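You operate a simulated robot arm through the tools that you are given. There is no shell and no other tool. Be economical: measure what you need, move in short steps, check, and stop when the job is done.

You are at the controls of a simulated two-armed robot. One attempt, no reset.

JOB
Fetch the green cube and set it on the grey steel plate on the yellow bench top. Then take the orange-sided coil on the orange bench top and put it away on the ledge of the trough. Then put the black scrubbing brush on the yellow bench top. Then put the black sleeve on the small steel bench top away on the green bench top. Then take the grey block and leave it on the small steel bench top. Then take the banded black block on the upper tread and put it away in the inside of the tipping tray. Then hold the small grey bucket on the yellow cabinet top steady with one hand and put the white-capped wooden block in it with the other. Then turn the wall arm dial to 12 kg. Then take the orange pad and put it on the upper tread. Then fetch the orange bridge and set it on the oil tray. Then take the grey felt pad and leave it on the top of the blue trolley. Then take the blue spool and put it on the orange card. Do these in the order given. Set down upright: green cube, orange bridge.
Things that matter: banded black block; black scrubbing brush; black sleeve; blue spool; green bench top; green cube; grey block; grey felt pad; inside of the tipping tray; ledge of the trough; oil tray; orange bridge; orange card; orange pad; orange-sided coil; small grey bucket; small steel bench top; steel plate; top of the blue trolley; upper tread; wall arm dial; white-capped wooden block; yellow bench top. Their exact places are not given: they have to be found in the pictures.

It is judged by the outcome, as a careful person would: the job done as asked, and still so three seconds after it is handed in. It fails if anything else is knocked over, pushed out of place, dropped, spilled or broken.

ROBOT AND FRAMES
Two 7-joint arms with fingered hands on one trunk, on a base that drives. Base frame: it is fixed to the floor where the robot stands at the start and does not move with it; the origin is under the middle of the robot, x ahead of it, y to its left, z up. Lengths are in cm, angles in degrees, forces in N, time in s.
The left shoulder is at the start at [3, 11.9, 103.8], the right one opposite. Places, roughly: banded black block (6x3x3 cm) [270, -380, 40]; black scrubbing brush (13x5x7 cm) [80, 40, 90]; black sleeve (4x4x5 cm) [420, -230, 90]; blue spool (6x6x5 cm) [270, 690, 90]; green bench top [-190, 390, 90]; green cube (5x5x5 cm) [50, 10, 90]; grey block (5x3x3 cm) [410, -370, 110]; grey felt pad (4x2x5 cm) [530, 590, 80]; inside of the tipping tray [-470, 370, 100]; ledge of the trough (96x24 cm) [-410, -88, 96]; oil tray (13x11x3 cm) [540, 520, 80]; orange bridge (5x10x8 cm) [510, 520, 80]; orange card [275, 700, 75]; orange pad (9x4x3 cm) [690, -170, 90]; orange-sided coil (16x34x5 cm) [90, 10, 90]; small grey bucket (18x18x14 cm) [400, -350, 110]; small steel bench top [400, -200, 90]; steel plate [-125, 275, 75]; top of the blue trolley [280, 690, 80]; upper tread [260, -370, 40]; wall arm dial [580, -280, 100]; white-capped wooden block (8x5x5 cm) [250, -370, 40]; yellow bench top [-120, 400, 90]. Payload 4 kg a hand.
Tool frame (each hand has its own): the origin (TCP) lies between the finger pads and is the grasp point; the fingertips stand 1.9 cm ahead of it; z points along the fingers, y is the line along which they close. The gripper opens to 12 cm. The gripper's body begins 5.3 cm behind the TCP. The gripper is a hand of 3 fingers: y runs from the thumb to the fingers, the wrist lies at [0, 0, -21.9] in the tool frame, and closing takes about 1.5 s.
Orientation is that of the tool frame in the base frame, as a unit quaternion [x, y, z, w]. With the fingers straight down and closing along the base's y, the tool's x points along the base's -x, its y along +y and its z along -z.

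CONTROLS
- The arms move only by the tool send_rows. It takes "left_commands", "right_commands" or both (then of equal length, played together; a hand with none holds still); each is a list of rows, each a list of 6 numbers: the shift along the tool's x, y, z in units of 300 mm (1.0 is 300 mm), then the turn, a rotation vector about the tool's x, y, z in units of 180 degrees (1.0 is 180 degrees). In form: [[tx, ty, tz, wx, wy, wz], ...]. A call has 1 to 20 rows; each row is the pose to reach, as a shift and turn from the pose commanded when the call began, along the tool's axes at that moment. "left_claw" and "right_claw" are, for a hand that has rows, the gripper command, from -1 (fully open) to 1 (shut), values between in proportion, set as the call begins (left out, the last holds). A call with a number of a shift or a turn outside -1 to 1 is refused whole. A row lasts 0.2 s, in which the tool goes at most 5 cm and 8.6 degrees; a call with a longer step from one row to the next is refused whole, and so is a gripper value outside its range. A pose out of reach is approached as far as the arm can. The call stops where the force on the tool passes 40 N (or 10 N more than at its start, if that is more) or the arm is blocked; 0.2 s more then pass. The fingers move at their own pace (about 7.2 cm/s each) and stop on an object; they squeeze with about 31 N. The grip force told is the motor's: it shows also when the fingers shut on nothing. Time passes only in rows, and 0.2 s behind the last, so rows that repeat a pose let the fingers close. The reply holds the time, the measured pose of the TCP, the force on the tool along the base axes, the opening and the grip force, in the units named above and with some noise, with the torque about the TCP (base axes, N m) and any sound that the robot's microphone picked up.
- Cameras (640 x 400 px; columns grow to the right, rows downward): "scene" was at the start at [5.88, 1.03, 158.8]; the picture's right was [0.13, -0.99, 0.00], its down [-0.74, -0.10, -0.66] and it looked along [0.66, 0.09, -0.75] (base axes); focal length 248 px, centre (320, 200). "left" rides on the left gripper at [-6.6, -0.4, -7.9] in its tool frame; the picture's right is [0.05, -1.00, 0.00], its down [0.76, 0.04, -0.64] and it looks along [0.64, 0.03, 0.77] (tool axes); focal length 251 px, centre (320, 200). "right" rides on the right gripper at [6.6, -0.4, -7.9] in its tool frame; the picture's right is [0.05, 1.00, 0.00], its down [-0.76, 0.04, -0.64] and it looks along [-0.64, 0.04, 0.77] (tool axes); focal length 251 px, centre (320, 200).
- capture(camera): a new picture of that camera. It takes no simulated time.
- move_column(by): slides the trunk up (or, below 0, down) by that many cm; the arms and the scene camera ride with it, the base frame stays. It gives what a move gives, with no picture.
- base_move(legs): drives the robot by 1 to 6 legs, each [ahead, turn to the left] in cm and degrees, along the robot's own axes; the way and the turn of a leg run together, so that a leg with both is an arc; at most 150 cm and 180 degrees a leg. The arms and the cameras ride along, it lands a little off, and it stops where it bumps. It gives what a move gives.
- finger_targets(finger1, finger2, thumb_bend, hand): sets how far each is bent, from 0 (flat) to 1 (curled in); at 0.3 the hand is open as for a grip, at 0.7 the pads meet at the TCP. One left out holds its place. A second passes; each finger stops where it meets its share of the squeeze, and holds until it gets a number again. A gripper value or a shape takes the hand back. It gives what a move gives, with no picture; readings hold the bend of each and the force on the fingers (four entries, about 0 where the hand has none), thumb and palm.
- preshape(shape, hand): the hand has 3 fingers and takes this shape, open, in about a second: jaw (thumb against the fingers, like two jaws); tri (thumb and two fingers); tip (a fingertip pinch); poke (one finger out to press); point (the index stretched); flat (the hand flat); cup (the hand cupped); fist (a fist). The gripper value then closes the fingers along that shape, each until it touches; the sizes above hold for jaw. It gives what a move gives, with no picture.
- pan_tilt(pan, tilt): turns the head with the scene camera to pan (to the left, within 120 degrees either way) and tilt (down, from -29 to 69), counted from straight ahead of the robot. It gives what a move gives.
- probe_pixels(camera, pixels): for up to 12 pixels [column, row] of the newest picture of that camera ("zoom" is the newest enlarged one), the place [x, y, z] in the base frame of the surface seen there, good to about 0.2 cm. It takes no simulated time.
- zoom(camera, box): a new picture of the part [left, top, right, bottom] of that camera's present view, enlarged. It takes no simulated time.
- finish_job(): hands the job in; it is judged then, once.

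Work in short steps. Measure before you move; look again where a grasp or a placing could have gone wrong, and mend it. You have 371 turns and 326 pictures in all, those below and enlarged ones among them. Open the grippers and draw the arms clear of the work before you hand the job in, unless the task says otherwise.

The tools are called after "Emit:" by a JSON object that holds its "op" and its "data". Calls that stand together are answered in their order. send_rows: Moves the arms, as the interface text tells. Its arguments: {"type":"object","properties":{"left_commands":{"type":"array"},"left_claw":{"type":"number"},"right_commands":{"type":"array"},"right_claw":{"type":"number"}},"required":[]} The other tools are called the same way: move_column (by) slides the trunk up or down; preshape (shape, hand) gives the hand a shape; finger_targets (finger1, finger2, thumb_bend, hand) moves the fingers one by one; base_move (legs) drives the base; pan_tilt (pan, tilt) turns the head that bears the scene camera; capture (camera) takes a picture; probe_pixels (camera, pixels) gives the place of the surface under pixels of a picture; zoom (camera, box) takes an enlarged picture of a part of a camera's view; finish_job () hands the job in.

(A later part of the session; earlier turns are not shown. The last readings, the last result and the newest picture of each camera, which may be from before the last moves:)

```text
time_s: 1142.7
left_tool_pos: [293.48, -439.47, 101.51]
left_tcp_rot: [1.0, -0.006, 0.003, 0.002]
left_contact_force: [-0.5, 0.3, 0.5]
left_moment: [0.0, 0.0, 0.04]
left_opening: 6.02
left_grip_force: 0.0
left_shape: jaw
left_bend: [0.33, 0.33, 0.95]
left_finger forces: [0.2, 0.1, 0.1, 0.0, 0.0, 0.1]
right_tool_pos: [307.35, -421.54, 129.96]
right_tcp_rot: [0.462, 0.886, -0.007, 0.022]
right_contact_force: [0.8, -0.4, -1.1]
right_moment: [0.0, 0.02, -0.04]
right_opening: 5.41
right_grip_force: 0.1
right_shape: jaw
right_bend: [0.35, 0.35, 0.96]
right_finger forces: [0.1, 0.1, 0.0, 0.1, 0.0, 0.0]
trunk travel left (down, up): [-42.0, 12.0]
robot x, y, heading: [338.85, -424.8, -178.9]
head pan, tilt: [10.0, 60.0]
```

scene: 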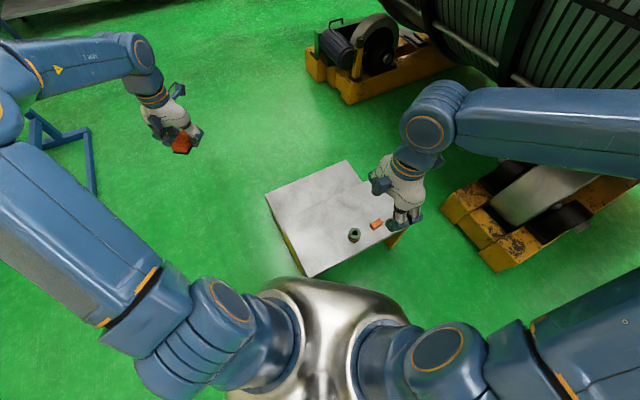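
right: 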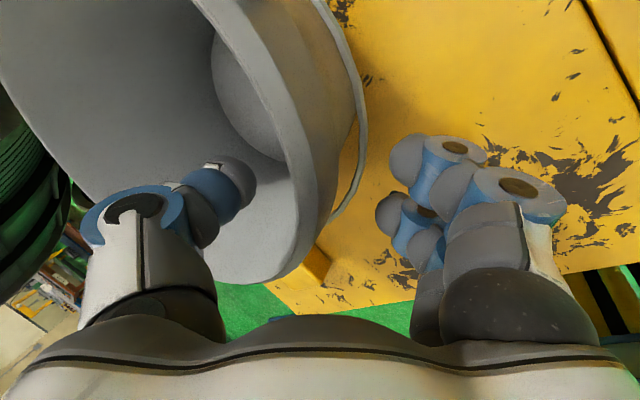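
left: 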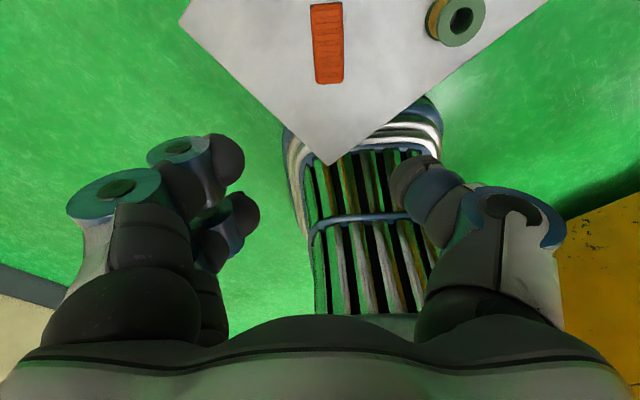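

Emit:
{"op": "base_move", "data": {"legs": [[0, 3], [150, 0], [124, 0], [0, -36]]}}

Emit:
{"op": "base_move", "data": {"legs": [[0, -36]]}}

Emit:
{"op": "base_move", "data": {"legs": [[150, 0], [100, 0], [0, -24]]}}

```text
time_s: 1157.7
left_tool_pos: [18.04, -437.15, 101.67]
left_tcp_rot: [0.975, -0.224, 0.002, 0.005]
left_contact_force: [-0.3, 0.5, 0.4]
left_moment: [0.0, -0.02, 0.01]
left_opening: 6.01
left_grip_force: 0.0
left_shape: jaw
left_bend: [0.34, 0.34, 0.95]
left_finger forces: [0.1, 0.1, 0.1, 0.0, 0.0, 0.1]
right_tool_pos: [38.24, -426.81, 129.89]
right_tcp_rot: [0.644, 0.764, -0.013, 0.02]
right_contact_force: [-0.9, 0.2, 0.4]
right_moment: [-0.03, 0.04, -0.01]
right_opening: 5.41
right_grip_force: 0.0
right_shape: jaw
right_bend: [0.35, 0.35, 0.95]
right_finger forces: [0.0, 0.1, 0.0, 0.1, 0.1, 0.0]
trunk travel left (down, up): [-42.0, 12.0]
robot x, y, heading: [64.08, -446.15, 156.6]
head pan, tilt: [10.0, 60.0]
stopped in leg 4: the robot was blocked; the commanded pose is now the measured one
```

```text
time_s: 1159.4
left_tool_pos: [26.36, -418.35, 101.52]
left_tcp_rot: [0.9, -0.436, 0.001, 0.004]
left_contact_force: [0.2, 0.4, -0.8]
left_moment: [-0.02, 0.01, 0.01]
left_opening: 6.0
left_grip_force: 0.0
left_shape: jaw
left_bend: [0.34, 0.34, 0.95]
left_finger forces: [0.1, 0.0, 0.1, 0.0, 0.1, 0.1]
right_tool_pos: [48.95, -417.97, 130.11]
right_tcp_rot: [0.798, 0.602, -0.018, 0.017]
right_contact_force: [0.6, 0.2, 0.4]
right_moment: [-0.02, 0.01, 0.0]
right_opening: 5.4
right_grip_force: 0.0
right_shape: jaw
right_bend: [0.35, 0.35, 0.95]
right_finger forces: [0.0, 0.0, 0.0, 0.1, 0.0, 0.0]
trunk travel left (down, up): [-42.0, 12.0]
robot x, y, heading: [62.13, -448.15, 130.6]
head pan, tilt: [10.0, 60.0]
stopped in leg 1: the robot was blocked; the commanded pose is now the measured one
```

```text
time_s: 1169.2
left_tool_pos: [-91.93, -278.7, 101.7]
left_tcp_rot: [0.902, -0.431, 0.0, 0.005]
left_contact_force: [0.7, -0.5, -0.8]
left_moment: [0.02, 0.02, 0.02]
left_opening: 6.01
left_grip_force: 0.0
left_shape: jaw
left_bend: [0.34, 0.34, 0.95]
left_finger forces: [0.0, 0.1, 0.0, 0.1, 0.0, 0.0]
right_tool_pos: [-69.26, -277.98, 130.25]
right_tcp_rot: [0.795, 0.606, -0.018, 0.015]
right_contact_force: [-0.1, 0.2, -0.1]
right_moment: [0.02, 0.04, -0.02]
right_opening: 5.38
right_grip_force: 0.0
right_shape: jaw
right_bend: [0.35, 0.35, 0.95]
right_finger forces: [0.1, 0.0, 0.0, 0.0, 0.0, 0.1]
trunk travel left (down, up): [-42.0, 12.0]
robot x, y, heading: [-56.11, -307.52, 133.3]
head pan, tilt: [10.0, 60.0]
stopped in leg 2: the robot was blocked; the commanded pose is now the measured one
```

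I drove with the turn unfinished and stopped at the brown bench. I look before moving.

Emit:
{"op": "pan_tilt", "data": {"pan": 0, "tilt": 50}}

Emit:
{"op": "capture", "data": {"camera": "scene"}}

Emit:
{"op": "capture", "data": {"camera": "left"}}

```text
time_s: 1170.0
left_tool_pos: [-92.4, -278.24, 101.43]
left_tcp_rot: [0.903, -0.43, 0.002, 0.005]
left_contact_force: [0.0, -0.4, -0.8]
left_moment: [0.0, -0.04, 0.03]
left_opening: 5.98
left_grip_force: 0.1
left_shape: jaw
left_bend: [0.34, 0.34, 0.95]
left_finger forces: [0.0, 0.0, 0.1, 0.0, 0.1, 0.0]
right_tool_pos: [-69.89, -277.64, 129.99]
right_tcp_rot: [0.795, 0.606, -0.016, 0.017]
right_contact_force: [-0.8, -0.7, -0.4]
right_moment: [0.01, 0.01, 0.02]
right_opening: 5.39
right_grip_force: 0.0
right_shape: jaw
right_bend: [0.35, 0.35, 0.95]
right_finger forces: [0.0, 0.0, 0.0, 0.0, 0.1, 0.0]
trunk travel left (down, up): [-42.0, 12.0]
robot x, y, heading: [-55.62, -307.47, 132.9]
head pan, tilt: [0.0, 50.0]
```

```text
114 pictures are left
```

scene: 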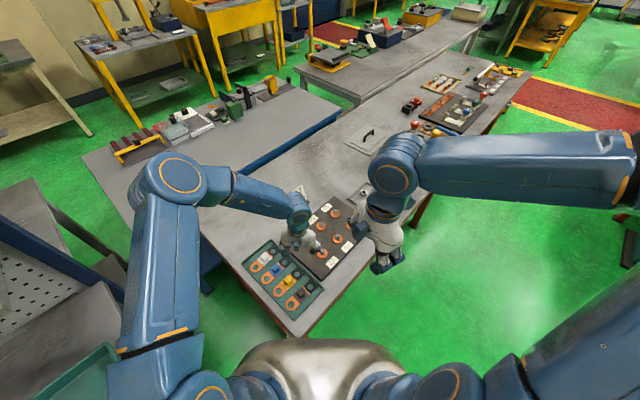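

```text
113 pictures are left
```

left: 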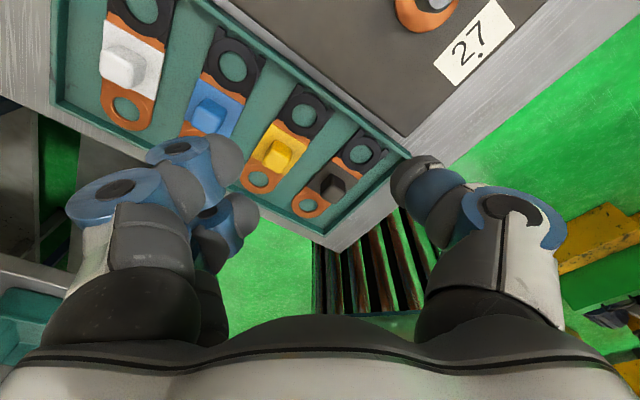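

Nothing touched: the hand is above the tray. I lift it, back off, and correct the heading with checks.

Emit:
{"op": "send_rows", "data": {"left_commands": [[0, 0, -0.15, 0, 0, 0], [0, 0, -0.3, 0, 0, 0], [0, 0, -0.45, 0, 0, 0], [0, 0, -0.6, 0, 0, 0]]}}

Emit:
{"op": "base_move", "data": {"legs": [[-45, 0], [0, -35]]}}

Emit:
{"op": "base_move", "data": {"legs": [[0, -10]]}}

```text
time_s: 1171.0
left_tool_pos: [-92.56, -278.26, 119.66]
left_tcp_rot: [0.903, -0.431, 0.001, 0.006]
left_contact_force: [0.1, 0.6, -0.6]
left_moment: [0.01, 0.01, -0.01]
left_opening: 5.99
left_grip_force: 0.1
left_shape: jaw
left_bend: [0.34, 0.34, 0.95]
left_finger forces: [0.0, 0.0, 0.0, 0.0, 0.1, 0.0]
right_tool_pos: [-69.69, -277.6, 130.15]
right_tcp_rot: [0.795, 0.606, -0.016, 0.016]
right_contact_force: [-0.5, 0.3, -0.5]
right_moment: [0.0, 0.0, -0.04]
right_opening: 5.41
right_grip_force: 0.0
right_shape: jaw
right_bend: [0.35, 0.35, 0.95]
right_finger forces: [0.0, 0.0, 0.1, 0.0, 0.0, 0.0]
trunk travel left (down, up): [-42.0, 12.0]
robot x, y, heading: [-56.03, -307.36, 133.3]
head pan, tilt: [0.0, 50.0]
```

```text
time_s: 1175.0
left_tool_pos: [-44.71, -297.07, 119.58]
left_tcp_rot: [0.774, -0.633, 0.0, 0.005]
left_contact_force: [0.8, 0.2, -0.7]
left_moment: [-0.01, 0.02, 0.03]
left_opening: 6.03
left_grip_force: 0.1
left_shape: jaw
left_bend: [0.34, 0.34, 0.95]
left_finger forces: [0.0, 0.0, 0.0, 0.0, 0.0, 0.0]
right_tool_pos: [-24.12, -307.22, 130.09]
right_tcp_rot: [0.917, 0.398, -0.021, 0.012]
right_contact_force: [0.1, 0.9, 0.3]
right_moment: [-0.05, 0.05, -0.01]
right_opening: 5.41
right_grip_force: 0.1
right_shape: jaw
right_bend: [0.35, 0.35, 0.95]
right_finger forces: [0.1, 0.0, 0.0, 0.0, 0.1, 0.1]
trunk travel left (down, up): [-42.0, 12.0]
robot x, y, heading: [-28.65, -341.26, 105.3]
head pan, tilt: [0.0, 50.0]
stopped in leg 2: the robot was blocked; the commanded pose is now the measured one
```

```text
time_s: 1176.1
left_tool_pos: [-36.75, -294.84, 119.62]
left_tcp_rot: [0.715, -0.699, -0.002, 0.004]
left_contact_force: [0.7, -0.2, 0.5]
left_moment: [0.0, 0.01, -0.01]
left_opening: 6.0
left_grip_force: 0.0
left_shape: jaw
left_bend: [0.34, 0.34, 0.95]
left_finger forces: [0.0, 0.0, 0.0, 0.1, 0.0, 0.0]
right_tool_pos: [-18.43, -308.62, 130.16]
right_tcp_rot: [0.948, 0.317, -0.022, 0.009]
right_contact_force: [-0.1, 0.5, 0.7]
right_moment: [-0.03, 0.05, 0.01]
right_opening: 5.39
right_grip_force: 0.0
right_shape: jaw
right_bend: [0.35, 0.35, 0.95]
right_finger forces: [0.1, 0.0, 0.0, 0.1, 0.0, 0.1]
trunk travel left (down, up): [-42.0, 12.0]
robot x, y, heading: [-29.48, -341.01, 95.1]
head pan, tilt: [0.0, 50.0]
```

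Emit:
{"op": "base_move", "data": {"legs": [[0, -7], [150, 0], [150, 0], [150, 0], [65, 0], [0, -40]]}}

Emit:
{"op": "base_move", "data": {"legs": [[0, -40]]}}

```text
time_s: 1202.8
left_tool_pos: [13.06, 223.04, 119.77]
left_tcp_rot: [-0.499, 0.866, 0.002, -0.004]
left_contact_force: [-0.5, 0.0, 0.4]
left_moment: [0.02, 0.02, 0.0]
left_opening: 5.99
left_grip_force: 0.0
left_shape: jaw
left_bend: [0.34, 0.34, 0.95]
left_finger forces: [0.0, 0.0, 0.1, 0.1, 0.0, 0.0]
right_tool_pos: [21.49, 201.74, 130.15]
right_tcp_rot: [0.999, 0.049, -0.022, 0.002]
right_contact_force: [1.0, -0.2, -0.1]
right_moment: [0.03, 0.01, -0.01]
right_opening: 5.41
right_grip_force: 0.0
right_shape: jaw
right_bend: [0.35, 0.35, 0.95]
right_finger forces: [0.1, 0.0, 0.0, 0.1, 0.1, 0.0]
trunk travel left (down, up): [-42.0, 12.0]
robot x, y, heading: [-7.17, 180.36, 64.5]
head pan, tilt: [0.0, 50.0]
stopped in leg 6: the robot was blocked; the commanded pose is now the measured one
```

```text
time_s: 1204.5
left_tool_pos: [27.72, 211.96, 119.59]
left_tcp_rot: [-0.315, 0.949, 0.004, -0.005]
left_contact_force: [0.4, 0.1, -0.6]
left_moment: [0.0, 0.03, 0.05]
left_opening: 6.02
left_grip_force: 0.0
left_shape: jaw
left_bend: [0.34, 0.34, 0.95]
left_finger forces: [0.1, 0.1, 0.0, 0.0, 0.0, 0.0]
right_tool_pos: [27.06, 189.01, 130.17]
right_tcp_rot: [0.988, -0.153, -0.022, -0.003]
right_contact_force: [-0.8, -0.4, -0.3]
right_moment: [0.03, 0.01, 0.02]
right_opening: 5.4
right_grip_force: 0.2
right_shape: jaw
right_bend: [0.35, 0.35, 0.95]
right_finger forces: [0.1, 0.0, 0.0, 0.1, 0.0, 0.0]
trunk travel left (down, up): [-42.0, 12.0]
robot x, y, heading: [-8.83, 181.99, 41.6]
head pan, tilt: [0.0, 50.0]
stopped in leg 1: the robot was blocked; the commanded pose is now the measured one
```

The hands are near each other; I spread the right one outward, then finish the turn.

Emit:
{"op": "send_rows", "data": {"right_commands": [[0.1, 0.06, 0, 0, 0, 0], [0.21, 0.12, 0, 0, 0, 0], [0.32, 0.19, 0, 0, 0, 0], [0.43, 0.255, 0, 0, 0, 0]]}}

Emit:
{"op": "base_move", "data": {"legs": [[0, -42]]}}

```text
time_s: 1205.5
left_tool_pos: [27.83, 211.67, 119.65]
left_tcp_rot: [-0.315, 0.949, 0.004, -0.004]
left_contact_force: [0.5, -0.2, -0.7]
left_moment: [0.05, 0.01, 0.0]
left_opening: 6.02
left_grip_force: 0.1
left_shape: jaw
left_bend: [0.34, 0.34, 0.95]
left_finger forces: [0.0, 0.0, 0.1, 0.0, 0.0, 0.0]
right_tool_pos: [37.21, 177.92, 129.6]
right_tcp_rot: [0.988, -0.153, -0.022, -0.002]
right_contact_force: [0.5, -0.7, -0.7]
right_moment: [0.02, 0.04, 0.01]
right_opening: 5.4
right_grip_force: 0.0
right_shape: jaw
right_bend: [0.35, 0.35, 0.95]
right_finger forces: [0.0, 0.0, 0.0, 0.0, 0.0, 0.0]
trunk travel left (down, up): [-42.0, 12.0]
robot x, y, heading: [-9.23, 182.31, 42.2]
head pan, tilt: [0.0, 50.0]
```

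```text
time_s: 1207.0
left_tool_pos: [36.18, 195.97, 119.6]
left_tcp_rot: [-0.121, 0.993, 0.005, -0.003]
left_contact_force: [-0.6, 0.0, -0.3]
left_moment: [0.07, 0.01, -0.01]
left_opening: 6.0
left_grip_force: 0.0
left_shape: jaw
left_bend: [0.34, 0.34, 0.95]
left_finger forces: [0.0, 0.0, 0.1, 0.1, 0.0, 0.0]
right_tool_pos: [31.68, 161.36, 129.76]
right_tcp_rot: [0.939, -0.344, -0.021, -0.01]
right_contact_force: [0.5, 0.7, 0.2]
right_moment: [-0.02, 0.0, 0.03]
right_opening: 5.4
right_grip_force: 0.0
right_shape: jaw
right_bend: [0.35, 0.35, 0.96]
right_finger forces: [0.0, 0.0, 0.0, 0.1, 0.0, 0.0]
trunk travel left (down, up): [-42.0, 12.0]
robot x, y, heading: [-9.7, 184.62, 19.6]
head pan, tilt: [0.0, 50.0]
stopped in leg 1: the robot was blocked; the commanded pose is now the measured one
```

Turning stalls more with the trunk raised; I lower it for driving, and go east along the aisle.

Emit:
{"op": "move_column", "data": {"by": -22}}

Emit:
{"op": "base_move", "data": {"legs": [[0, -17], [150, 0], [150, 0], [80, 0]]}}

Emit:
{"op": "pan_tilt", "data": {"pan": 60, "tilt": 15}}

Emit:
{"op": "capture", "data": {"camera": "scene"}}

```text
time_s: 1209.4
left_tool_pos: [36.14, 195.99, 97.62]
left_tcp_rot: [-0.121, 0.993, 0.004, -0.003]
left_contact_force: [-0.9, 0.0, 0.3]
left_moment: [0.02, 0.02, -0.02]
left_opening: 6.0
left_grip_force: 0.0
left_shape: jaw
left_bend: [0.34, 0.34, 0.95]
left_finger forces: [0.0, 0.1, 0.0, 0.0, 0.1, 0.1]
right_tool_pos: [31.64, 161.41, 107.72]
right_tcp_rot: [0.938, -0.345, -0.02, -0.007]
right_contact_force: [-0.3, -0.2, 0.5]
right_moment: [0.0, -0.03, 0.03]
right_opening: 5.41
right_grip_force: 0.1
right_shape: jaw
right_bend: [0.35, 0.35, 0.96]
right_finger forces: [0.1, 0.0, 0.0, 0.0, 0.0, 0.0]
trunk travel left (down, up): [-20.0, 34.0]
robot x, y, heading: [-9.83, 184.99, 19.6]
head pan, tilt: [0.0, 50.0]
```

```text
time_s: 1228.6
left_tool_pos: [414.75, 196.86, 97.56]
left_tcp_rot: [0.029, 1.0, 0.004, -0.003]
left_contact_force: [-0.5, 0.1, -0.7]
left_moment: [0.03, -0.04, -0.02]
left_opening: 6.02
left_grip_force: 0.0
left_shape: jaw
left_bend: [0.34, 0.34, 0.95]
left_finger forces: [0.0, 0.0, 0.0, 0.0, 0.0, 0.0]
right_tool_pos: [400.26, 164.99, 107.66]
right_tcp_rot: [0.876, -0.481, -0.019, -0.011]
right_contact_force: [-0.2, -0.2, -0.2]
right_moment: [0.02, -0.01, 0.0]
right_opening: 5.41
right_grip_force: 0.0
right_shape: jaw
right_bend: [0.35, 0.35, 0.96]
right_finger forces: [0.0, 0.1, 0.0, 0.0, 0.1, 0.1]
trunk travel left (down, up): [-20.0, 34.0]
robot x, y, heading: [367.47, 199.69, 2.5]
head pan, tilt: [0.0, 50.0]
```

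```text
time_s: 1229.9
left_tool_pos: [414.65, 196.88, 97.62]
left_tcp_rot: [0.029, 1.0, 0.005, -0.003]
left_contact_force: [0.3, -0.4, 0.5]
left_moment: [0.03, -0.01, -0.03]
left_opening: 5.99
left_grip_force: 0.1
left_shape: jaw
left_bend: [0.34, 0.34, 0.95]
left_finger forces: [0.0, 0.0, 0.0, 0.0, 0.1, 0.0]
right_tool_pos: [400.02, 164.98, 107.7]
right_tcp_rot: [0.876, -0.482, -0.019, -0.01]
right_contact_force: [-1.2, 0.4, 0.2]
right_moment: [-0.01, 0.03, -0.01]
right_opening: 5.39
right_grip_force: 0.0
right_shape: jaw
right_bend: [0.35, 0.35, 0.96]
right_finger forces: [0.1, 0.0, 0.0, 0.0, 0.1, 0.0]
trunk travel left (down, up): [-20.0, 34.0]
robot x, y, heading: [366.99, 200.09, 2.5]
head pan, tilt: [60.0, 15.0]
```

```text
112 pictures are left
```

scene: 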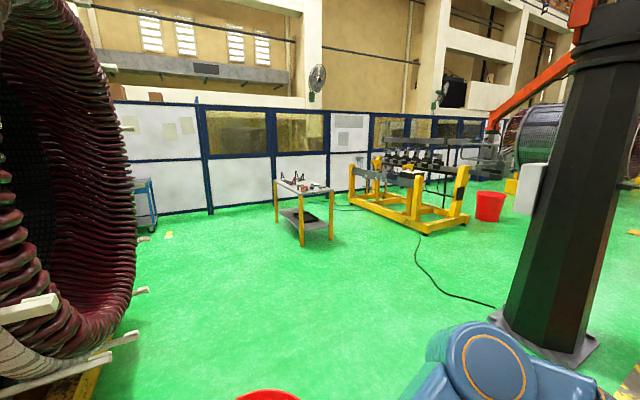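

The small table with the bridge is at (303,195), the blue trolley at (147,195). I zoom and measure.

Emit:
{"op": "zoom", "data": {"camera": "scene", "box": [255, 160, 355, 250]}}

Emit:
{"op": "probe_pixels", "data": {"camera": "scene", "pixels": [[276, 222], [302, 245], [330, 240], [276, 180], [330, 190], [305, 186], [265, 394], [150, 230], [140, 185], [165, 235], [352, 208], [425, 232]]}}

```text
4.44 times, centred on (305, 205) of scene
```

zoom: 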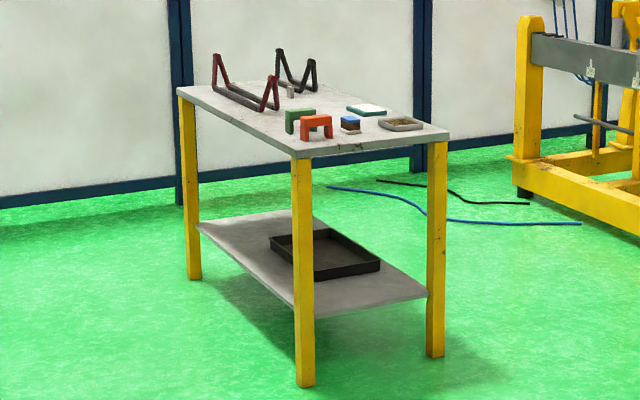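

```text
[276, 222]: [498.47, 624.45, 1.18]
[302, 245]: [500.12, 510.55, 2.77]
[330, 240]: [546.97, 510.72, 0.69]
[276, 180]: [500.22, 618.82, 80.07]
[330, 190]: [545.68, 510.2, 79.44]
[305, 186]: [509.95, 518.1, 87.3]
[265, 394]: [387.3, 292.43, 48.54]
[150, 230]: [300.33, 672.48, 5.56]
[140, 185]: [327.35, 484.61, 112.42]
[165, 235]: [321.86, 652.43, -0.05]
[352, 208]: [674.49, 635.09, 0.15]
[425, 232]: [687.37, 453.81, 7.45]
```

Table: x 500–547, y 510–624, top z 80. I drive there, keeping clear of the red bucket at (387,292).

Emit:
{"op": "base_move", "data": {"legs": [[60, 0], [0, 36]]}}

Emit:
{"op": "base_move", "data": {"legs": [[0, 32]]}}

```text
time_s: 1235.1
left_tool_pos: [468.31, 227.44, 97.65]
left_tcp_rot: [-0.276, 0.961, 0.001, -0.004]
left_contact_force: [-1.3, -0.1, -0.4]
left_moment: [-0.03, -0.03, 0.0]
left_opening: 6.0
left_grip_force: 0.0
left_shape: jaw
left_bend: [0.33, 0.33, 0.95]
left_finger forces: [0.0, 0.0, 0.0, 0.0, 0.0, 0.0]
right_tool_pos: [474.84, 193.09, 107.87]
right_tcp_rot: [0.981, -0.194, -0.021, -0.002]
right_contact_force: [-0.9, -0.3, 0.4]
right_moment: [-0.03, -0.02, 0.0]
right_opening: 5.39
right_grip_force: 0.1
right_shape: jaw
right_bend: [0.35, 0.35, 0.96]
right_finger forces: [0.1, 0.0, 0.0, 0.0, 0.0, 0.0]
trunk travel left (down, up): [-20.0, 34.0]
robot x, y, heading: [430.46, 198.92, 38.1]
head pan, tilt: [60.0, 15.0]
stopped in leg 2: the robot was blocked; the commanded pose is now the measured one
```

```text
time_s: 1237.3
left_tool_pos: [447.81, 243.2, 97.64]
left_tcp_rot: [-0.528, 0.849, 0.001, -0.004]
left_contact_force: [0.1, 0.3, -0.1]
left_moment: [-0.01, -0.03, 0.01]
left_opening: 5.97
left_grip_force: 0.0
left_shape: jaw
left_bend: [0.33, 0.33, 0.95]
left_finger forces: [0.0, 0.0, 0.1, 0.0, 0.1, 0.0]
right_tool_pos: [471.31, 217.32, 107.75]
right_tcp_rot: [0.996, 0.083, -0.02, 0.002]
right_contact_force: [-1.1, 1.2, -0.2]
right_moment: [-0.03, -0.04, 0.02]
right_opening: 5.39
right_grip_force: 0.1
right_shape: jaw
right_bend: [0.35, 0.35, 0.96]
right_finger forces: [0.1, 0.0, 0.0, 0.0, 0.0, 0.0]
trunk travel left (down, up): [-20.0, 34.0]
robot x, y, heading: [434.31, 197.73, 70.4]
head pan, tilt: [60.0, 15.0]
stopped in leg 1: the robot was blocked; the commanded pose is now the measured one
```

Emit:
{"op": "base_move", "data": {"legs": [[150, 0], [118, 0], [0, 20]]}}

Emit:
{"op": "pan_tilt", "data": {"pan": 0, "tilt": 50}}

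Emit:
{"op": "capture", "data": {"camera": "scene"}}

```text
time_s: 1251.3
left_tool_pos: [513.01, 497.32, 97.73]
left_tcp_rot: [-0.683, 0.731, 0.0, -0.005]
left_contact_force: [0.6, 0.5, -0.7]
left_moment: [0.0, 0.01, 0.01]
left_opening: 5.99
left_grip_force: 0.0
left_shape: jaw
left_bend: [0.33, 0.33, 0.95]
left_finger forces: [0.0, 0.0, 0.1, 0.0, 0.0, 0.0]
right_tool_pos: [544.69, 482.65, 107.73]
right_tcp_rot: [0.961, 0.275, -0.02, 0.007]
right_contact_force: [0.9, 0.2, -0.6]
right_moment: [0.02, -0.03, -0.01]
right_opening: 5.44
right_grip_force: 0.0
right_shape: jaw
right_bend: [0.35, 0.35, 0.96]
right_finger forces: [0.1, 0.0, 0.0, 0.0, 0.1, 0.1]
trunk travel left (down, up): [-20.0, 34.0]
robot x, y, heading: [520.87, 450.36, 92.6]
head pan, tilt: [60.0, 15.0]
```

```text
time_s: 1252.6
left_tool_pos: [513.05, 497.5, 97.69]
left_tcp_rot: [-0.683, 0.731, 0.0, -0.005]
left_contact_force: [-0.1, -0.1, 0.5]
left_moment: [-0.01, -0.03, -0.03]
left_opening: 6.0
left_grip_force: 0.1
left_shape: jaw
left_bend: [0.33, 0.33, 0.95]
left_finger forces: [0.0, 0.1, 0.0, 0.1, 0.0, 0.1]
right_tool_pos: [544.68, 482.63, 107.82]
right_tcp_rot: [0.961, 0.275, -0.02, 0.007]
right_contact_force: [-0.8, -0.4, -0.4]
right_moment: [0.01, -0.01, 0.0]
right_opening: 5.38
right_grip_force: 0.0
right_shape: jaw
right_bend: [0.35, 0.35, 0.96]
right_finger forces: [0.0, 0.1, 0.0, 0.0, 0.0, 0.0]
trunk travel left (down, up): [-20.0, 34.0]
robot x, y, heading: [520.69, 450.72, 92.4]
head pan, tilt: [0.0, 50.0]
```

```text
110 pictures are left
```

scene: 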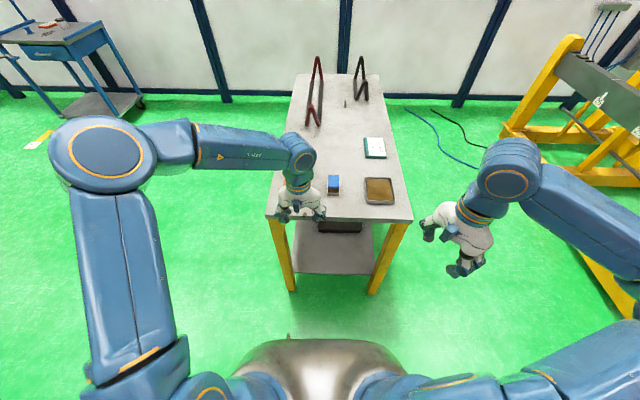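

The left hand hides the bridge; I shift it left and zoom on the table.

Emit:
{"op": "send_rows", "data": {"left_commands": [[0, 0.14, -0.05, 0, 0, 0], [0, 0.28, -0.1, 0, 0, 0], [0, 0.42, -0.15, 0, 0, 0], [0, 0.56, -0.2, 0, 0, 0]], "left_claw": -0.3}}

Emit:
{"op": "zoom", "data": {"camera": "scene", "box": [260, 60, 430, 230]}}

```text
time_s: 1253.6
left_tool_pos: [496.2, 498.68, 103.81]
left_tcp_rot: [-0.683, 0.731, 0.0, -0.005]
left_contact_force: [-0.6, 0.4, 0.2]
left_moment: [0.01, 0.01, -0.03]
left_opening: 7.77
left_grip_force: 0.1
left_shape: jaw
left_bend: [0.29, 0.29, 0.16]
left_finger forces: [0.1, 0.0, 0.0, 0.0, 0.0, 0.1]
right_tool_pos: [544.58, 482.55, 107.69]
right_tcp_rot: [0.961, 0.275, -0.021, 0.007]
right_contact_force: [-1.0, -0.1, -0.1]
right_moment: [-0.02, -0.03, 0.0]
right_opening: 5.38
right_grip_force: 0.1
right_shape: jaw
right_bend: [0.35, 0.35, 0.96]
right_finger forces: [0.0, 0.1, 0.0, 0.0, 0.0, 0.0]
trunk travel left (down, up): [-20.0, 34.0]
robot x, y, heading: [520.52, 450.52, 92.7]
head pan, tilt: [0.0, 50.0]
```

```text
2.35 times, centred on (345, 145) of scene
```

zoom: 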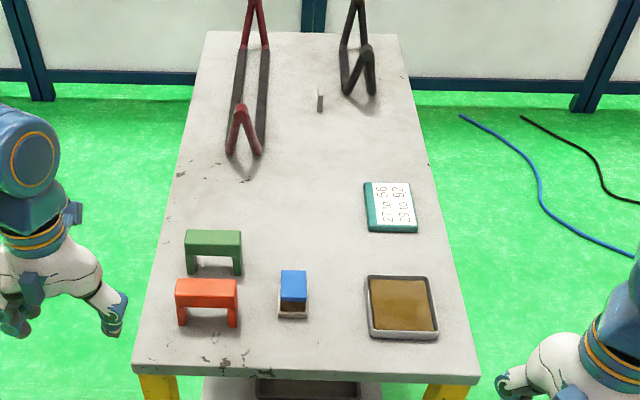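

Now the bridge (front left), oil tray (front right) and felt pad (standing at (320,100)) are visible. I probe them.

Emit:
{"op": "probe_pixels", "data": {"camera": "zoom", "pixels": [[178, 285], [236, 285], [178, 299], [236, 301], [182, 322], [232, 324], [208, 240], [320, 92], [320, 108], [400, 300], [368, 282], [437, 335]]}}

Emit:
{"op": "probe_pixels", "data": {"camera": "zoom", "pixels": [[371, 336], [437, 282], [372, 310], [405, 278], [405, 336], [436, 310], [293, 280], [280, 312], [316, 95], [324, 104], [240, 345], [208, 262]]}}

```text
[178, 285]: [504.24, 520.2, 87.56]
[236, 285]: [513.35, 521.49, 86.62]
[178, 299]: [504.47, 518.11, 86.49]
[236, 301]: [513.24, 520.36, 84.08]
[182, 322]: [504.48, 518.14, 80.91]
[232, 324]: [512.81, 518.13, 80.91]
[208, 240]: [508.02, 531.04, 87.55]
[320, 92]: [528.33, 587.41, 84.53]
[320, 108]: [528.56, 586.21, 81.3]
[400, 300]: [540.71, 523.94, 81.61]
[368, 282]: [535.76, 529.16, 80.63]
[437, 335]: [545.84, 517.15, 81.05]
```

```text
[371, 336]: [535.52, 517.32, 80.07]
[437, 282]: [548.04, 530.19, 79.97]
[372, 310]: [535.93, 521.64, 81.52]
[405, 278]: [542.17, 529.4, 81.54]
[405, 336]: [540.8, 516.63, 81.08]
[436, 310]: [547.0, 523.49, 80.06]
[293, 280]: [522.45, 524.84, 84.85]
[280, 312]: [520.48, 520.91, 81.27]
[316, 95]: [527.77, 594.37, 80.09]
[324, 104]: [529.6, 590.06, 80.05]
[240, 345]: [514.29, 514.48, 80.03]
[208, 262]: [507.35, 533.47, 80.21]
```

Bridge: x 504–513.6, y 518–522.7, top z 87.6. Oil tray: x 535.5–546.5, y 516.6–529.8. I move up and bring the left hand over the bridge, turned to close across it.

Emit:
{"op": "base_move", "data": {"legs": [[27, 0]]}}

Emit:
{"op": "send_rows", "data": {"left_commands": [[0.013, -0.04, 0, 0, 0, 0.044], [0.027, -0.08, 0, 0, 0, 0.087], [0.04, -0.12, 0, 0, 0, 0.131], [0.054, -0.17, 0, 0, 0, 0.174], [0.067, -0.21, 0, 0, 0, 0.218], [0.081, -0.25, 0.03, 0, 0, 0.261], [0.094, -0.3, 0.07, 0, 0, 0.305], [0.108, -0.34, 0.11, 0, 0, 0.348], [0.122, -0.38, 0.15, 0, 0, 0.392], [0.135, -0.43, 0.2, 0, 0, 0.435], [0.149, -0.472, 0.24, 0, 0, 0.478]], "left_claw": -0.15}}

Emit:
{"op": "capture", "data": {"camera": "left"}}

Emit:
{"op": "zoom", "data": {"camera": "scene", "box": [240, 130, 420, 290]}}

```text
time_s: 1255.5
left_tool_pos: [495.06, 525.96, 103.63]
left_tcp_rot: [-0.683, 0.73, 0.001, -0.005]
left_contact_force: [0.0, 0.3, 0.4]
left_moment: [-0.02, 0.02, 0.01]
left_opening: 7.73
left_grip_force: 0.0
left_shape: jaw
left_bend: [0.29, 0.29, 0.16]
left_finger forces: [0.0, 0.1, 0.0, 0.0, 0.1, 0.0]
right_tool_pos: [543.38, 509.89, 107.68]
right_tcp_rot: [0.961, 0.275, -0.021, 0.007]
right_contact_force: [0.1, 0.6, -1.4]
right_moment: [-0.03, 0.02, 0.01]
right_opening: 5.42
right_grip_force: 0.1
right_shape: jaw
right_bend: [0.35, 0.35, 0.96]
right_finger forces: [0.0, 0.1, 0.1, 0.0, 0.1, 0.0]
trunk travel left (down, up): [-20.0, 34.0]
robot x, y, heading: [518.92, 477.55, 92.6]
head pan, tilt: [0.0, 50.0]
```

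```text
time_s: 1257.9
left_tool_pos: [508.74, 520.39, 96.45]
left_tcp_rot: [-0.001, 1.0, -0.004, -0.005]
left_contact_force: [-0.7, 0.4, -0.6]
left_moment: [-0.04, 0.0, -0.04]
left_opening: 6.94
left_grip_force: 0.1
left_shape: jaw
left_bend: [0.31, 0.31, 0.93]
left_finger forces: [0.0, 0.0, 0.0, 0.0, 0.0, 0.0]
right_tool_pos: [543.46, 509.84, 107.62]
right_tcp_rot: [0.961, 0.275, -0.021, 0.006]
right_contact_force: [-0.6, 0.1, 0.0]
right_moment: [0.01, 0.0, 0.02]
right_opening: 5.4
right_grip_force: 0.0
right_shape: jaw
right_bend: [0.35, 0.35, 0.96]
right_finger forces: [0.1, 0.0, 0.0, 0.1, 0.0, 0.0]
trunk travel left (down, up): [-20.0, 34.0]
robot x, y, heading: [519.46, 477.58, 92.5]
head pan, tilt: [0.0, 50.0]
```

```text
108 pictures are left
```

left: 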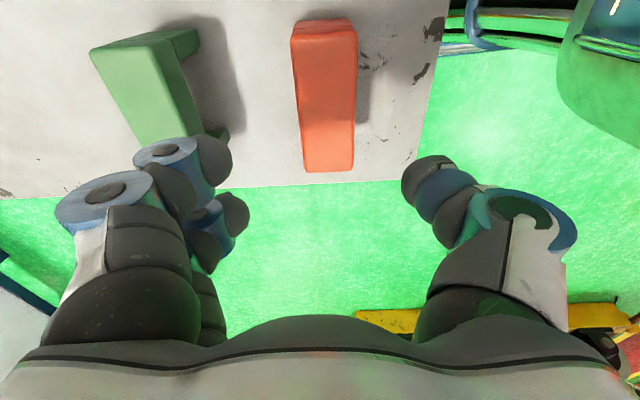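

```text
2.50 times, centred on (330, 210) of scene
```

zoom: 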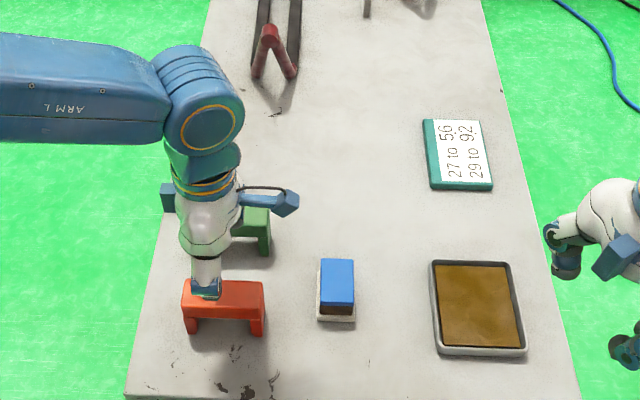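

Aligned. Descend to z≈86 and close on the top bar, then lift.

Emit:
{"op": "send_rows", "data": {"left_commands": [[0, 0, 0.12, 0, 0, 0], [0, 0, 0.24, 0, 0, 0], [0, 0, 0.32, 0, 0, 0], [0, 0, 0.347, 0, 0, 0]]}}

Emit:
{"op": "send_rows", "data": {"left_commands": [[0, 0, 0, 0, 0, 0], [0, 0, 0, 0, 0, 0], [0, 0, 0, 0, 0, 0], [0, 0, 0, 0, 0, 0], [0, 0, 0, 0, 0, 0]], "left_claw": 1}}

Emit:
{"op": "send_rows", "data": {"left_commands": [[0, 0, -0.05, 0, 0, 0], [0, 0, -0.15, 0, 0, 0], [0, 0, -0.28, 0, 0, 0], [0, 0, -0.42, 0, 0, 0], [0, 0, -0.55, 0, 0, 0]]}}

Emit:
{"op": "zoom", "data": {"camera": "scene", "box": [240, 130, 420, 290]}}

Emit:
{"op": "capture", "data": {"camera": "left"}}

```text
time_s: 1258.9
left_tool_pos: [508.83, 520.4, 86.07]
left_tcp_rot: [-0.001, 1.0, -0.003, -0.004]
left_contact_force: [-0.2, -0.1, 0.3]
left_moment: [0.0, 0.01, 0.0]
left_opening: 6.95
left_grip_force: 0.2
left_shape: jaw
left_bend: [0.31, 0.31, 0.93]
left_finger forces: [0.0, 0.1, 0.0, 0.0, 0.0, 0.0]
right_tool_pos: [543.45, 509.79, 107.68]
right_tcp_rot: [0.961, 0.275, -0.021, 0.007]
right_contact_force: [-0.1, -0.7, 0.2]
right_moment: [-0.05, -0.01, -0.03]
right_opening: 5.39
right_grip_force: 0.0
right_shape: jaw
right_bend: [0.35, 0.35, 0.96]
right_finger forces: [0.0, 0.0, 0.0, 0.1, 0.0, 0.0]
trunk travel left (down, up): [-20.0, 34.0]
robot x, y, heading: [519.75, 477.94, 92.8]
head pan, tilt: [0.0, 50.0]
```

```text
time_s: 1260.1
left_tool_pos: [508.73, 520.29, 86.14]
left_tcp_rot: [-0.001, 1.0, -0.003, -0.003]
left_contact_force: [-0.6, -0.3, -1.1]
left_moment: [0.01, -0.02, 0.01]
left_opening: 3.45
left_grip_force: 31.2
left_shape: jaw
left_bend: [0.44, 0.44, 0.95]
left_finger forces: [13.6, 13.5, 0.0, 0.1, 27.1, 0.0]
right_tool_pos: [543.49, 509.78, 107.67]
right_tcp_rot: [0.961, 0.274, -0.021, 0.007]
right_contact_force: [0.5, 0.1, -0.3]
right_moment: [-0.01, -0.03, 0.0]
right_opening: 5.43
right_grip_force: 0.1
right_shape: jaw
right_bend: [0.35, 0.35, 0.96]
right_finger forces: [0.0, 0.0, 0.1, 0.1, 0.1, 0.0]
trunk travel left (down, up): [-20.0, 34.0]
robot x, y, heading: [518.91, 477.72, 92.7]
head pan, tilt: [0.0, 50.0]
```

```text
time_s: 1261.3
left_tool_pos: [509.2, 520.28, 102.6]
left_tcp_rot: [-0.001, 1.0, -0.003, -0.005]
left_contact_force: [-0.3, 0.3, -2.3]
left_moment: [0.0, 0.0, -0.01]
left_opening: 3.41
left_grip_force: 30.6
left_shape: jaw
left_bend: [0.44, 0.44, 0.95]
left_finger forces: [13.8, 13.6, 0.0, 0.0, 27.3, 0.0]
right_tool_pos: [543.53, 509.74, 107.68]
right_tcp_rot: [0.961, 0.275, -0.021, 0.006]
right_contact_force: [0.4, 0.5, 0.2]
right_moment: [-0.02, 0.0, 0.03]
right_opening: 5.43
right_grip_force: 0.1
right_shape: jaw
right_bend: [0.35, 0.35, 0.96]
right_finger forces: [0.0, 0.1, 0.1, 0.0, 0.1, 0.0]
trunk travel left (down, up): [-20.0, 34.0]
robot x, y, heading: [519.41, 477.86, 92.7]
head pan, tilt: [0.0, 50.0]
```

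```text
2.50 times, centred on (330, 210) of scene
```

zoom: 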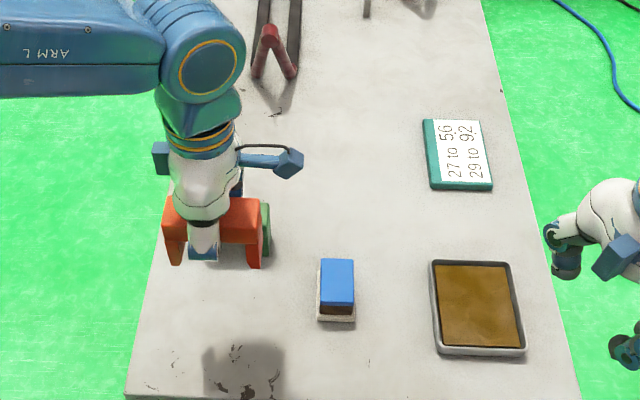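

```text
105 pictures are left
```

left: 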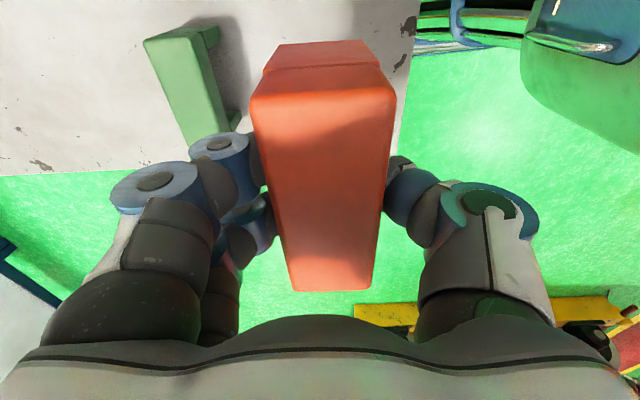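

Bridge held level. I clear the right hand away and carry the bridge toward the tray, turning it 90° to match the tray's long side.

Emit:
{"op": "send_rows", "data": {"left_commands": [[-0.073, 0.009, 0, 0, 0, -0.043], [-0.145, 0.018, 0, 0, 0, -0.087], [-0.218, 0.026, 0, 0, 0, -0.13], [-0.291, 0.035, 0, 0, 0, -0.174], [-0.364, 0.044, 0, 0, 0, -0.217], [-0.436, 0.053, 0, 0, 0, -0.261], [-0.509, 0.062, 0, 0, 0, -0.304], [-0.582, 0.07, 0, 0, 0, -0.348], [-0.655, 0.08, 0, 0, 0, -0.391], [-0.727, 0.088, 0, 0, 0, -0.435], [-0.8, 0.097, 0, 0, 0, -0.478]], "right_commands": [[0.07, 0.11, 0, 0, 0, 0], [0.15, 0.22, 0, 0, 0, 0], [0.22, 0.33, 0, 0, 0, 0], [0.3, 0.44, 0, 0, 0, 0], [0.367, 0.544, 0, 0, 0, 0], [0.367, 0.544, 0, 0, 0, 0], [0.367, 0.544, 0, 0, 0, 0], [0.367, 0.544, 0, 0, 0, 0], [0.367, 0.544, 0, 0, 0, 0], [0.367, 0.544, 0, 0, 0, 0], [0.367, 0.544, 0, 0, 0, 0]]}}

Emit:
{"op": "zoom", "data": {"camera": "scene", "box": [280, 130, 460, 290]}}

Emit:
{"op": "probe_pixels", "data": {"camera": "zoom", "pixels": [[340, 265], [415, 267], [425, 350], [338, 350], [383, 300], [345, 300], [380, 350], [420, 310], [380, 345]]}}

```text
time_s: 1263.7
left_tool_pos: [533.01, 523.38, 102.19]
left_tcp_rot: [-0.684, 0.729, 0.0, -0.006]
left_contact_force: [-0.1, -0.2, -2.3]
left_moment: [-0.02, 0.02, -0.01]
left_opening: 3.42
left_grip_force: 30.7
left_shape: jaw
left_bend: [0.44, 0.44, 0.95]
left_finger forces: [13.7, 13.6, 0.1, 0.1, 27.5, 0.1]
right_tool_pos: [555.03, 502.48, 107.1]
right_tcp_rot: [0.962, 0.273, -0.021, 0.007]
right_contact_force: [0.3, -0.2, -0.2]
right_moment: [0.02, 0.01, -0.01]
right_opening: 5.39
right_grip_force: 0.0
right_shape: jaw
right_bend: [0.35, 0.35, 0.96]
right_finger forces: [0.1, 0.1, 0.1, 0.0, 0.0, 0.1]
right hand out of reach, approached as far as the arm can: row 4, 5, 6, 7, 8, 9, 10, 11
trunk travel left (down, up): [-20.0, 34.0]
robot x, y, heading: [519.23, 477.73, 92.9]
head pan, tilt: [0.0, 50.0]
```

```text
2.50 times, centred on (370, 210) of scene
```

zoom: 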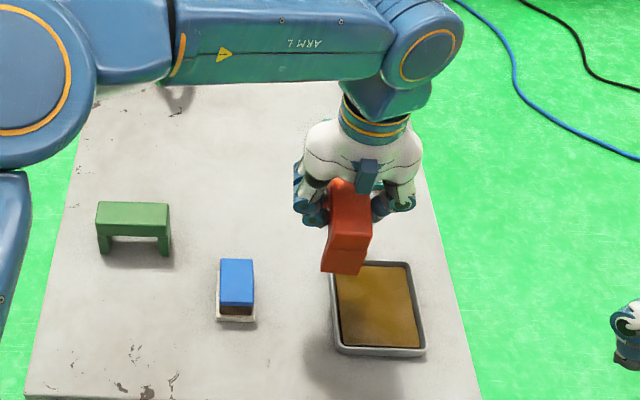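

```text
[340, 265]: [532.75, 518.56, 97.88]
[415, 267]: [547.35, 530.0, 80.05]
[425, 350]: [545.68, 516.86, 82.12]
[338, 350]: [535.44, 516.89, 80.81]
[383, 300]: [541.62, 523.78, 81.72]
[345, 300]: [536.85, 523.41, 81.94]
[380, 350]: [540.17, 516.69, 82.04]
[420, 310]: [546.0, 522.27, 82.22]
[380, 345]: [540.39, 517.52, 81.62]
```

Oil surface z 81.7, tray centre (541,523.1). Move over and lower close.

Emit:
{"op": "send_rows", "data": {"left_commands": [[-0.003, -0.13, 0, 0, 0, 0], [-0.007, -0.266, 0, 0, 0, -0.02], [-0.007, -0.266, 0.13, 0, 0, -0.02], [-0.007, -0.266, 0.26, 0, 0, -0.02], [-0.007, -0.266, 0.36, 0, 0, -0.02], [-0.007, -0.266, 0.41, 0, 0, -0.02]]}}

Emit:
{"op": "zoom", "data": {"camera": "scene", "box": [320, 150, 460, 270]}}

Emit:
{"op": "capture", "data": {"camera": "left"}}

```text
time_s: 1265.1
left_tool_pos: [540.79, 522.96, 89.72]
left_tcp_rot: [-0.706, 0.709, 0.001, -0.005]
left_contact_force: [0.3, -0.1, -1.0]
left_moment: [0.0, -0.01, 0.03]
left_opening: 3.43
left_grip_force: 31.0
left_shape: jaw
left_bend: [0.44, 0.44, 0.95]
left_finger forces: [13.8, 13.9, 0.0, 0.0, 27.7, 0.0]
right_tool_pos: [555.0, 502.48, 107.24]
right_tcp_rot: [0.961, 0.274, -0.02, 0.007]
right_contact_force: [-0.2, -0.3, 0.5]
right_moment: [0.0, 0.02, -0.01]
right_opening: 5.38
right_grip_force: 0.0
right_shape: jaw
right_bend: [0.35, 0.35, 0.96]
right_finger forces: [0.1, 0.0, 0.0, 0.0, 0.1, 0.1]
trunk travel left (down, up): [-20.0, 34.0]
robot x, y, heading: [519.31, 477.8, 92.7]
head pan, tilt: [0.0, 50.0]
```

```text
3.33 times, centred on (390, 210) of scene
```

zoom: 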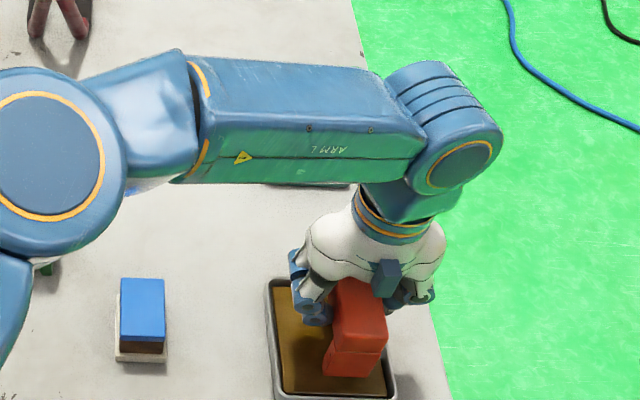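

```text
102 pictures are left
```

left: 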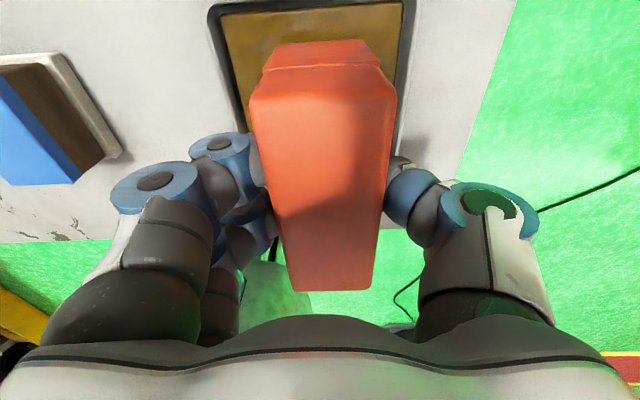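

I check the bridge's lateral position against the tray rims.

Emit:
{"op": "probe_pixels", "data": {"camera": "zoom", "pixels": [[328, 365], [345, 365], [378, 362], [340, 310], [380, 320], [270, 330], [392, 385], [300, 360], [355, 375]]}}

```text
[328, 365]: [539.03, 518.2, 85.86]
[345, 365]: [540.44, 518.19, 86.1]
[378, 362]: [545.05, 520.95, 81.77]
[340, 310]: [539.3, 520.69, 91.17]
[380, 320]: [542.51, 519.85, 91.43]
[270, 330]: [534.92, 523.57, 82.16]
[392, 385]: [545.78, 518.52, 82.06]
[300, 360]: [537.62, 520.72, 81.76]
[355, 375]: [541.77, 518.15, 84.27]
```

Well centred. Lower to contact, release, lift straight up.

Emit:
{"op": "send_rows", "data": {"left_commands": [[0, 0, 0.03, 0, 0, 0], [0, 0, 0.055, 0, 0, 0], [0, 0, 0.068, 0, 0, 0], [0, 0, 0.073, 0, 0, 0]]}}

Emit:
{"op": "send_rows", "data": {"left_commands": [[0, 0, 0, 0, 0, 0], [0, 0, 0, 0, 0, 0], [0, 0, 0, 0, 0, 0]], "left_claw": -0.1}}

Emit:
{"op": "send_rows", "data": {"left_commands": [[0, 0, -0.1, 0, 0, 0], [0, 0, -0.25, 0, 0, 0], [0, 0, -0.4, 0, 0, 0], [0, 0, -0.55, 0, 0, 0], [0, 0.1, -0.62, 0, 0, 0], [0, 0.22, -0.66, 0, 0, 0], [0, 0.35, -0.7, 0, 0, 0]]}}

Emit:
{"op": "zoom", "data": {"camera": "scene", "box": [260, 60, 460, 290]}}

```text
time_s: 1266.1
left_tool_pos: [540.68, 522.95, 87.67]
left_tcp_rot: [-0.706, 0.708, 0.0, -0.005]
left_contact_force: [-0.8, 0.6, 0.4]
left_moment: [-0.01, -0.03, -0.03]
left_opening: 3.41
left_grip_force: 31.3
left_shape: jaw
left_bend: [0.44, 0.44, 0.95]
left_finger forces: [14.4, 14.7, 0.1, 0.1, 28.2, 0.0]
right_tool_pos: [555.03, 502.48, 107.07]
right_tcp_rot: [0.961, 0.274, -0.021, 0.006]
right_contact_force: [-0.3, 0.5, 0.4]
right_moment: [0.0, 0.0, 0.01]
right_opening: 5.4
right_grip_force: 0.1
right_shape: jaw
right_bend: [0.35, 0.35, 0.96]
right_finger forces: [0.0, 0.1, 0.0, 0.0, 0.0, 0.0]
trunk travel left (down, up): [-20.0, 34.0]
robot x, y, heading: [519.27, 477.52, 92.6]
head pan, tilt: [0.0, 50.0]
```

```text
time_s: 1266.9
left_tool_pos: [540.76, 523.02, 87.69]
left_tcp_rot: [-0.705, 0.709, 0.001, -0.005]
left_contact_force: [0.5, -0.1, 0.3]
left_moment: [-0.01, -0.01, 0.01]
left_opening: 6.52
left_grip_force: 0.0
left_shape: jaw
left_bend: [0.32, 0.32, 0.94]
left_finger forces: [0.1, 0.0, 0.0, 0.0, 0.0, 0.0]
right_tool_pos: [555.09, 502.52, 107.03]
right_tcp_rot: [0.962, 0.274, -0.02, 0.008]
right_contact_force: [-0.3, -0.9, 0.0]
right_moment: [0.0, 0.05, 0.05]
right_opening: 5.41
right_grip_force: 0.0
right_shape: jaw
right_bend: [0.35, 0.35, 0.96]
right_finger forces: [0.0, 0.0, 0.0, 0.1, 0.0, 0.0]
trunk travel left (down, up): [-20.0, 34.0]
robot x, y, heading: [519.6, 477.91, 92.4]
head pan, tilt: [0.0, 50.0]
```

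```text
time_s: 1268.5
left_tool_pos: [530.41, 522.91, 108.67]
left_tcp_rot: [-0.706, 0.708, 0.0, -0.005]
left_contact_force: [-1.0, -1.2, 0.3]
left_moment: [0.03, 0.02, 0.0]
left_opening: 6.56
left_grip_force: 0.0
left_shape: jaw
left_bend: [0.32, 0.32, 0.94]
left_finger forces: [0.0, 0.0, 0.1, 0.1, 0.0, 0.1]
right_tool_pos: [555.0, 502.46, 107.2]
right_tcp_rot: [0.961, 0.274, -0.019, 0.007]
right_contact_force: [-0.7, 0.0, 0.5]
right_moment: [0.01, 0.0, 0.0]
right_opening: 5.42
right_grip_force: 0.0
right_shape: jaw
right_bend: [0.35, 0.35, 0.96]
right_finger forces: [0.0, 0.0, 0.0, 0.0, 0.0, 0.0]
trunk travel left (down, up): [-20.0, 34.0]
robot x, y, heading: [518.99, 478.17, 92.5]
head pan, tilt: [0.0, 50.0]
```

```text
1.74 times, centred on (360, 175) of scene
```

zoom: 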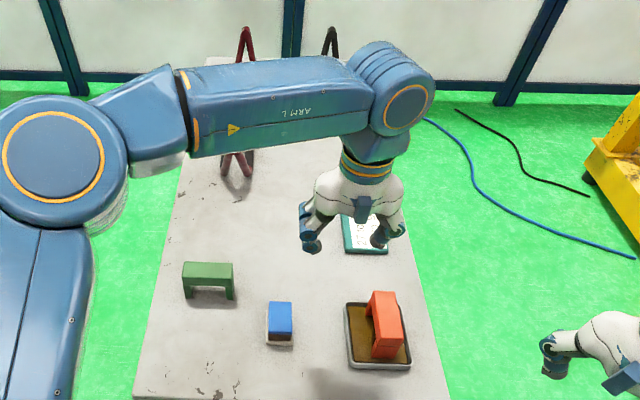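

Bridge stands upright on the oil tray. Next the grey felt pad at (528.5,588): I go round to the table's west side.

Emit:
{"op": "base_move", "data": {"legs": [[-32, 0], [0, 40]]}}

Emit:
{"op": "base_move", "data": {"legs": [[0, 20]]}}

```text
time_s: 1272.5
left_tool_pos: [500.96, 487.7, 108.91]
left_tcp_rot: [0.902, -0.431, 0.001, 0.004]
left_contact_force: [-1.2, -1.2, 0.0]
left_moment: [0.02, -0.02, -0.03]
left_opening: 6.58
left_grip_force: 0.1
left_shape: jaw
left_bend: [0.32, 0.32, 0.94]
left_finger forces: [0.0, 0.0, 0.1, 0.1, 0.0, 0.0]
right_tool_pos: [532.96, 487.24, 107.21]
right_tcp_rot: [0.813, 0.581, -0.017, 0.013]
right_contact_force: [-0.2, 0.2, -0.1]
right_moment: [-0.01, -0.08, 0.03]
right_opening: 5.4
right_grip_force: 0.0
right_shape: jaw
right_bend: [0.35, 0.35, 0.96]
right_finger forces: [0.0, 0.0, 0.1, 0.0, 0.1, 0.0]
trunk travel left (down, up): [-20.0, 34.0]
robot x, y, heading: [523.84, 448.1, 131.9]
head pan, tilt: [0.0, 50.0]
stopped in leg 2: the robot was blocked; the commanded pose is now the measured one
```

```text
time_s: 1274.0
left_tool_pos: [488.88, 477.89, 108.9]
left_tcp_rot: [0.963, -0.271, 0.002, 0.004]
left_contact_force: [0.8, -0.3, -0.5]
left_moment: [-0.04, -0.02, -0.01]
left_opening: 6.6
left_grip_force: 0.1
left_shape: jaw
left_bend: [0.32, 0.32, 0.94]
left_finger forces: [0.1, 0.1, 0.0, 0.0, 0.1, 0.1]
right_tool_pos: [519.15, 488.22, 107.06]
right_tcp_rot: [0.702, 0.712, -0.016, 0.016]
right_contact_force: [0.2, 0.2, 0.6]
right_moment: [0.0, -0.01, -0.01]
right_opening: 5.4
right_grip_force: 0.1
right_shape: jaw
right_bend: [0.35, 0.35, 0.96]
right_finger forces: [0.0, 0.1, 0.0, 0.1, 0.0, 0.0]
trunk travel left (down, up): [-20.0, 34.0]
robot x, y, heading: [524.78, 450.34, 151.6]
head pan, tilt: [0.0, 50.0]
```

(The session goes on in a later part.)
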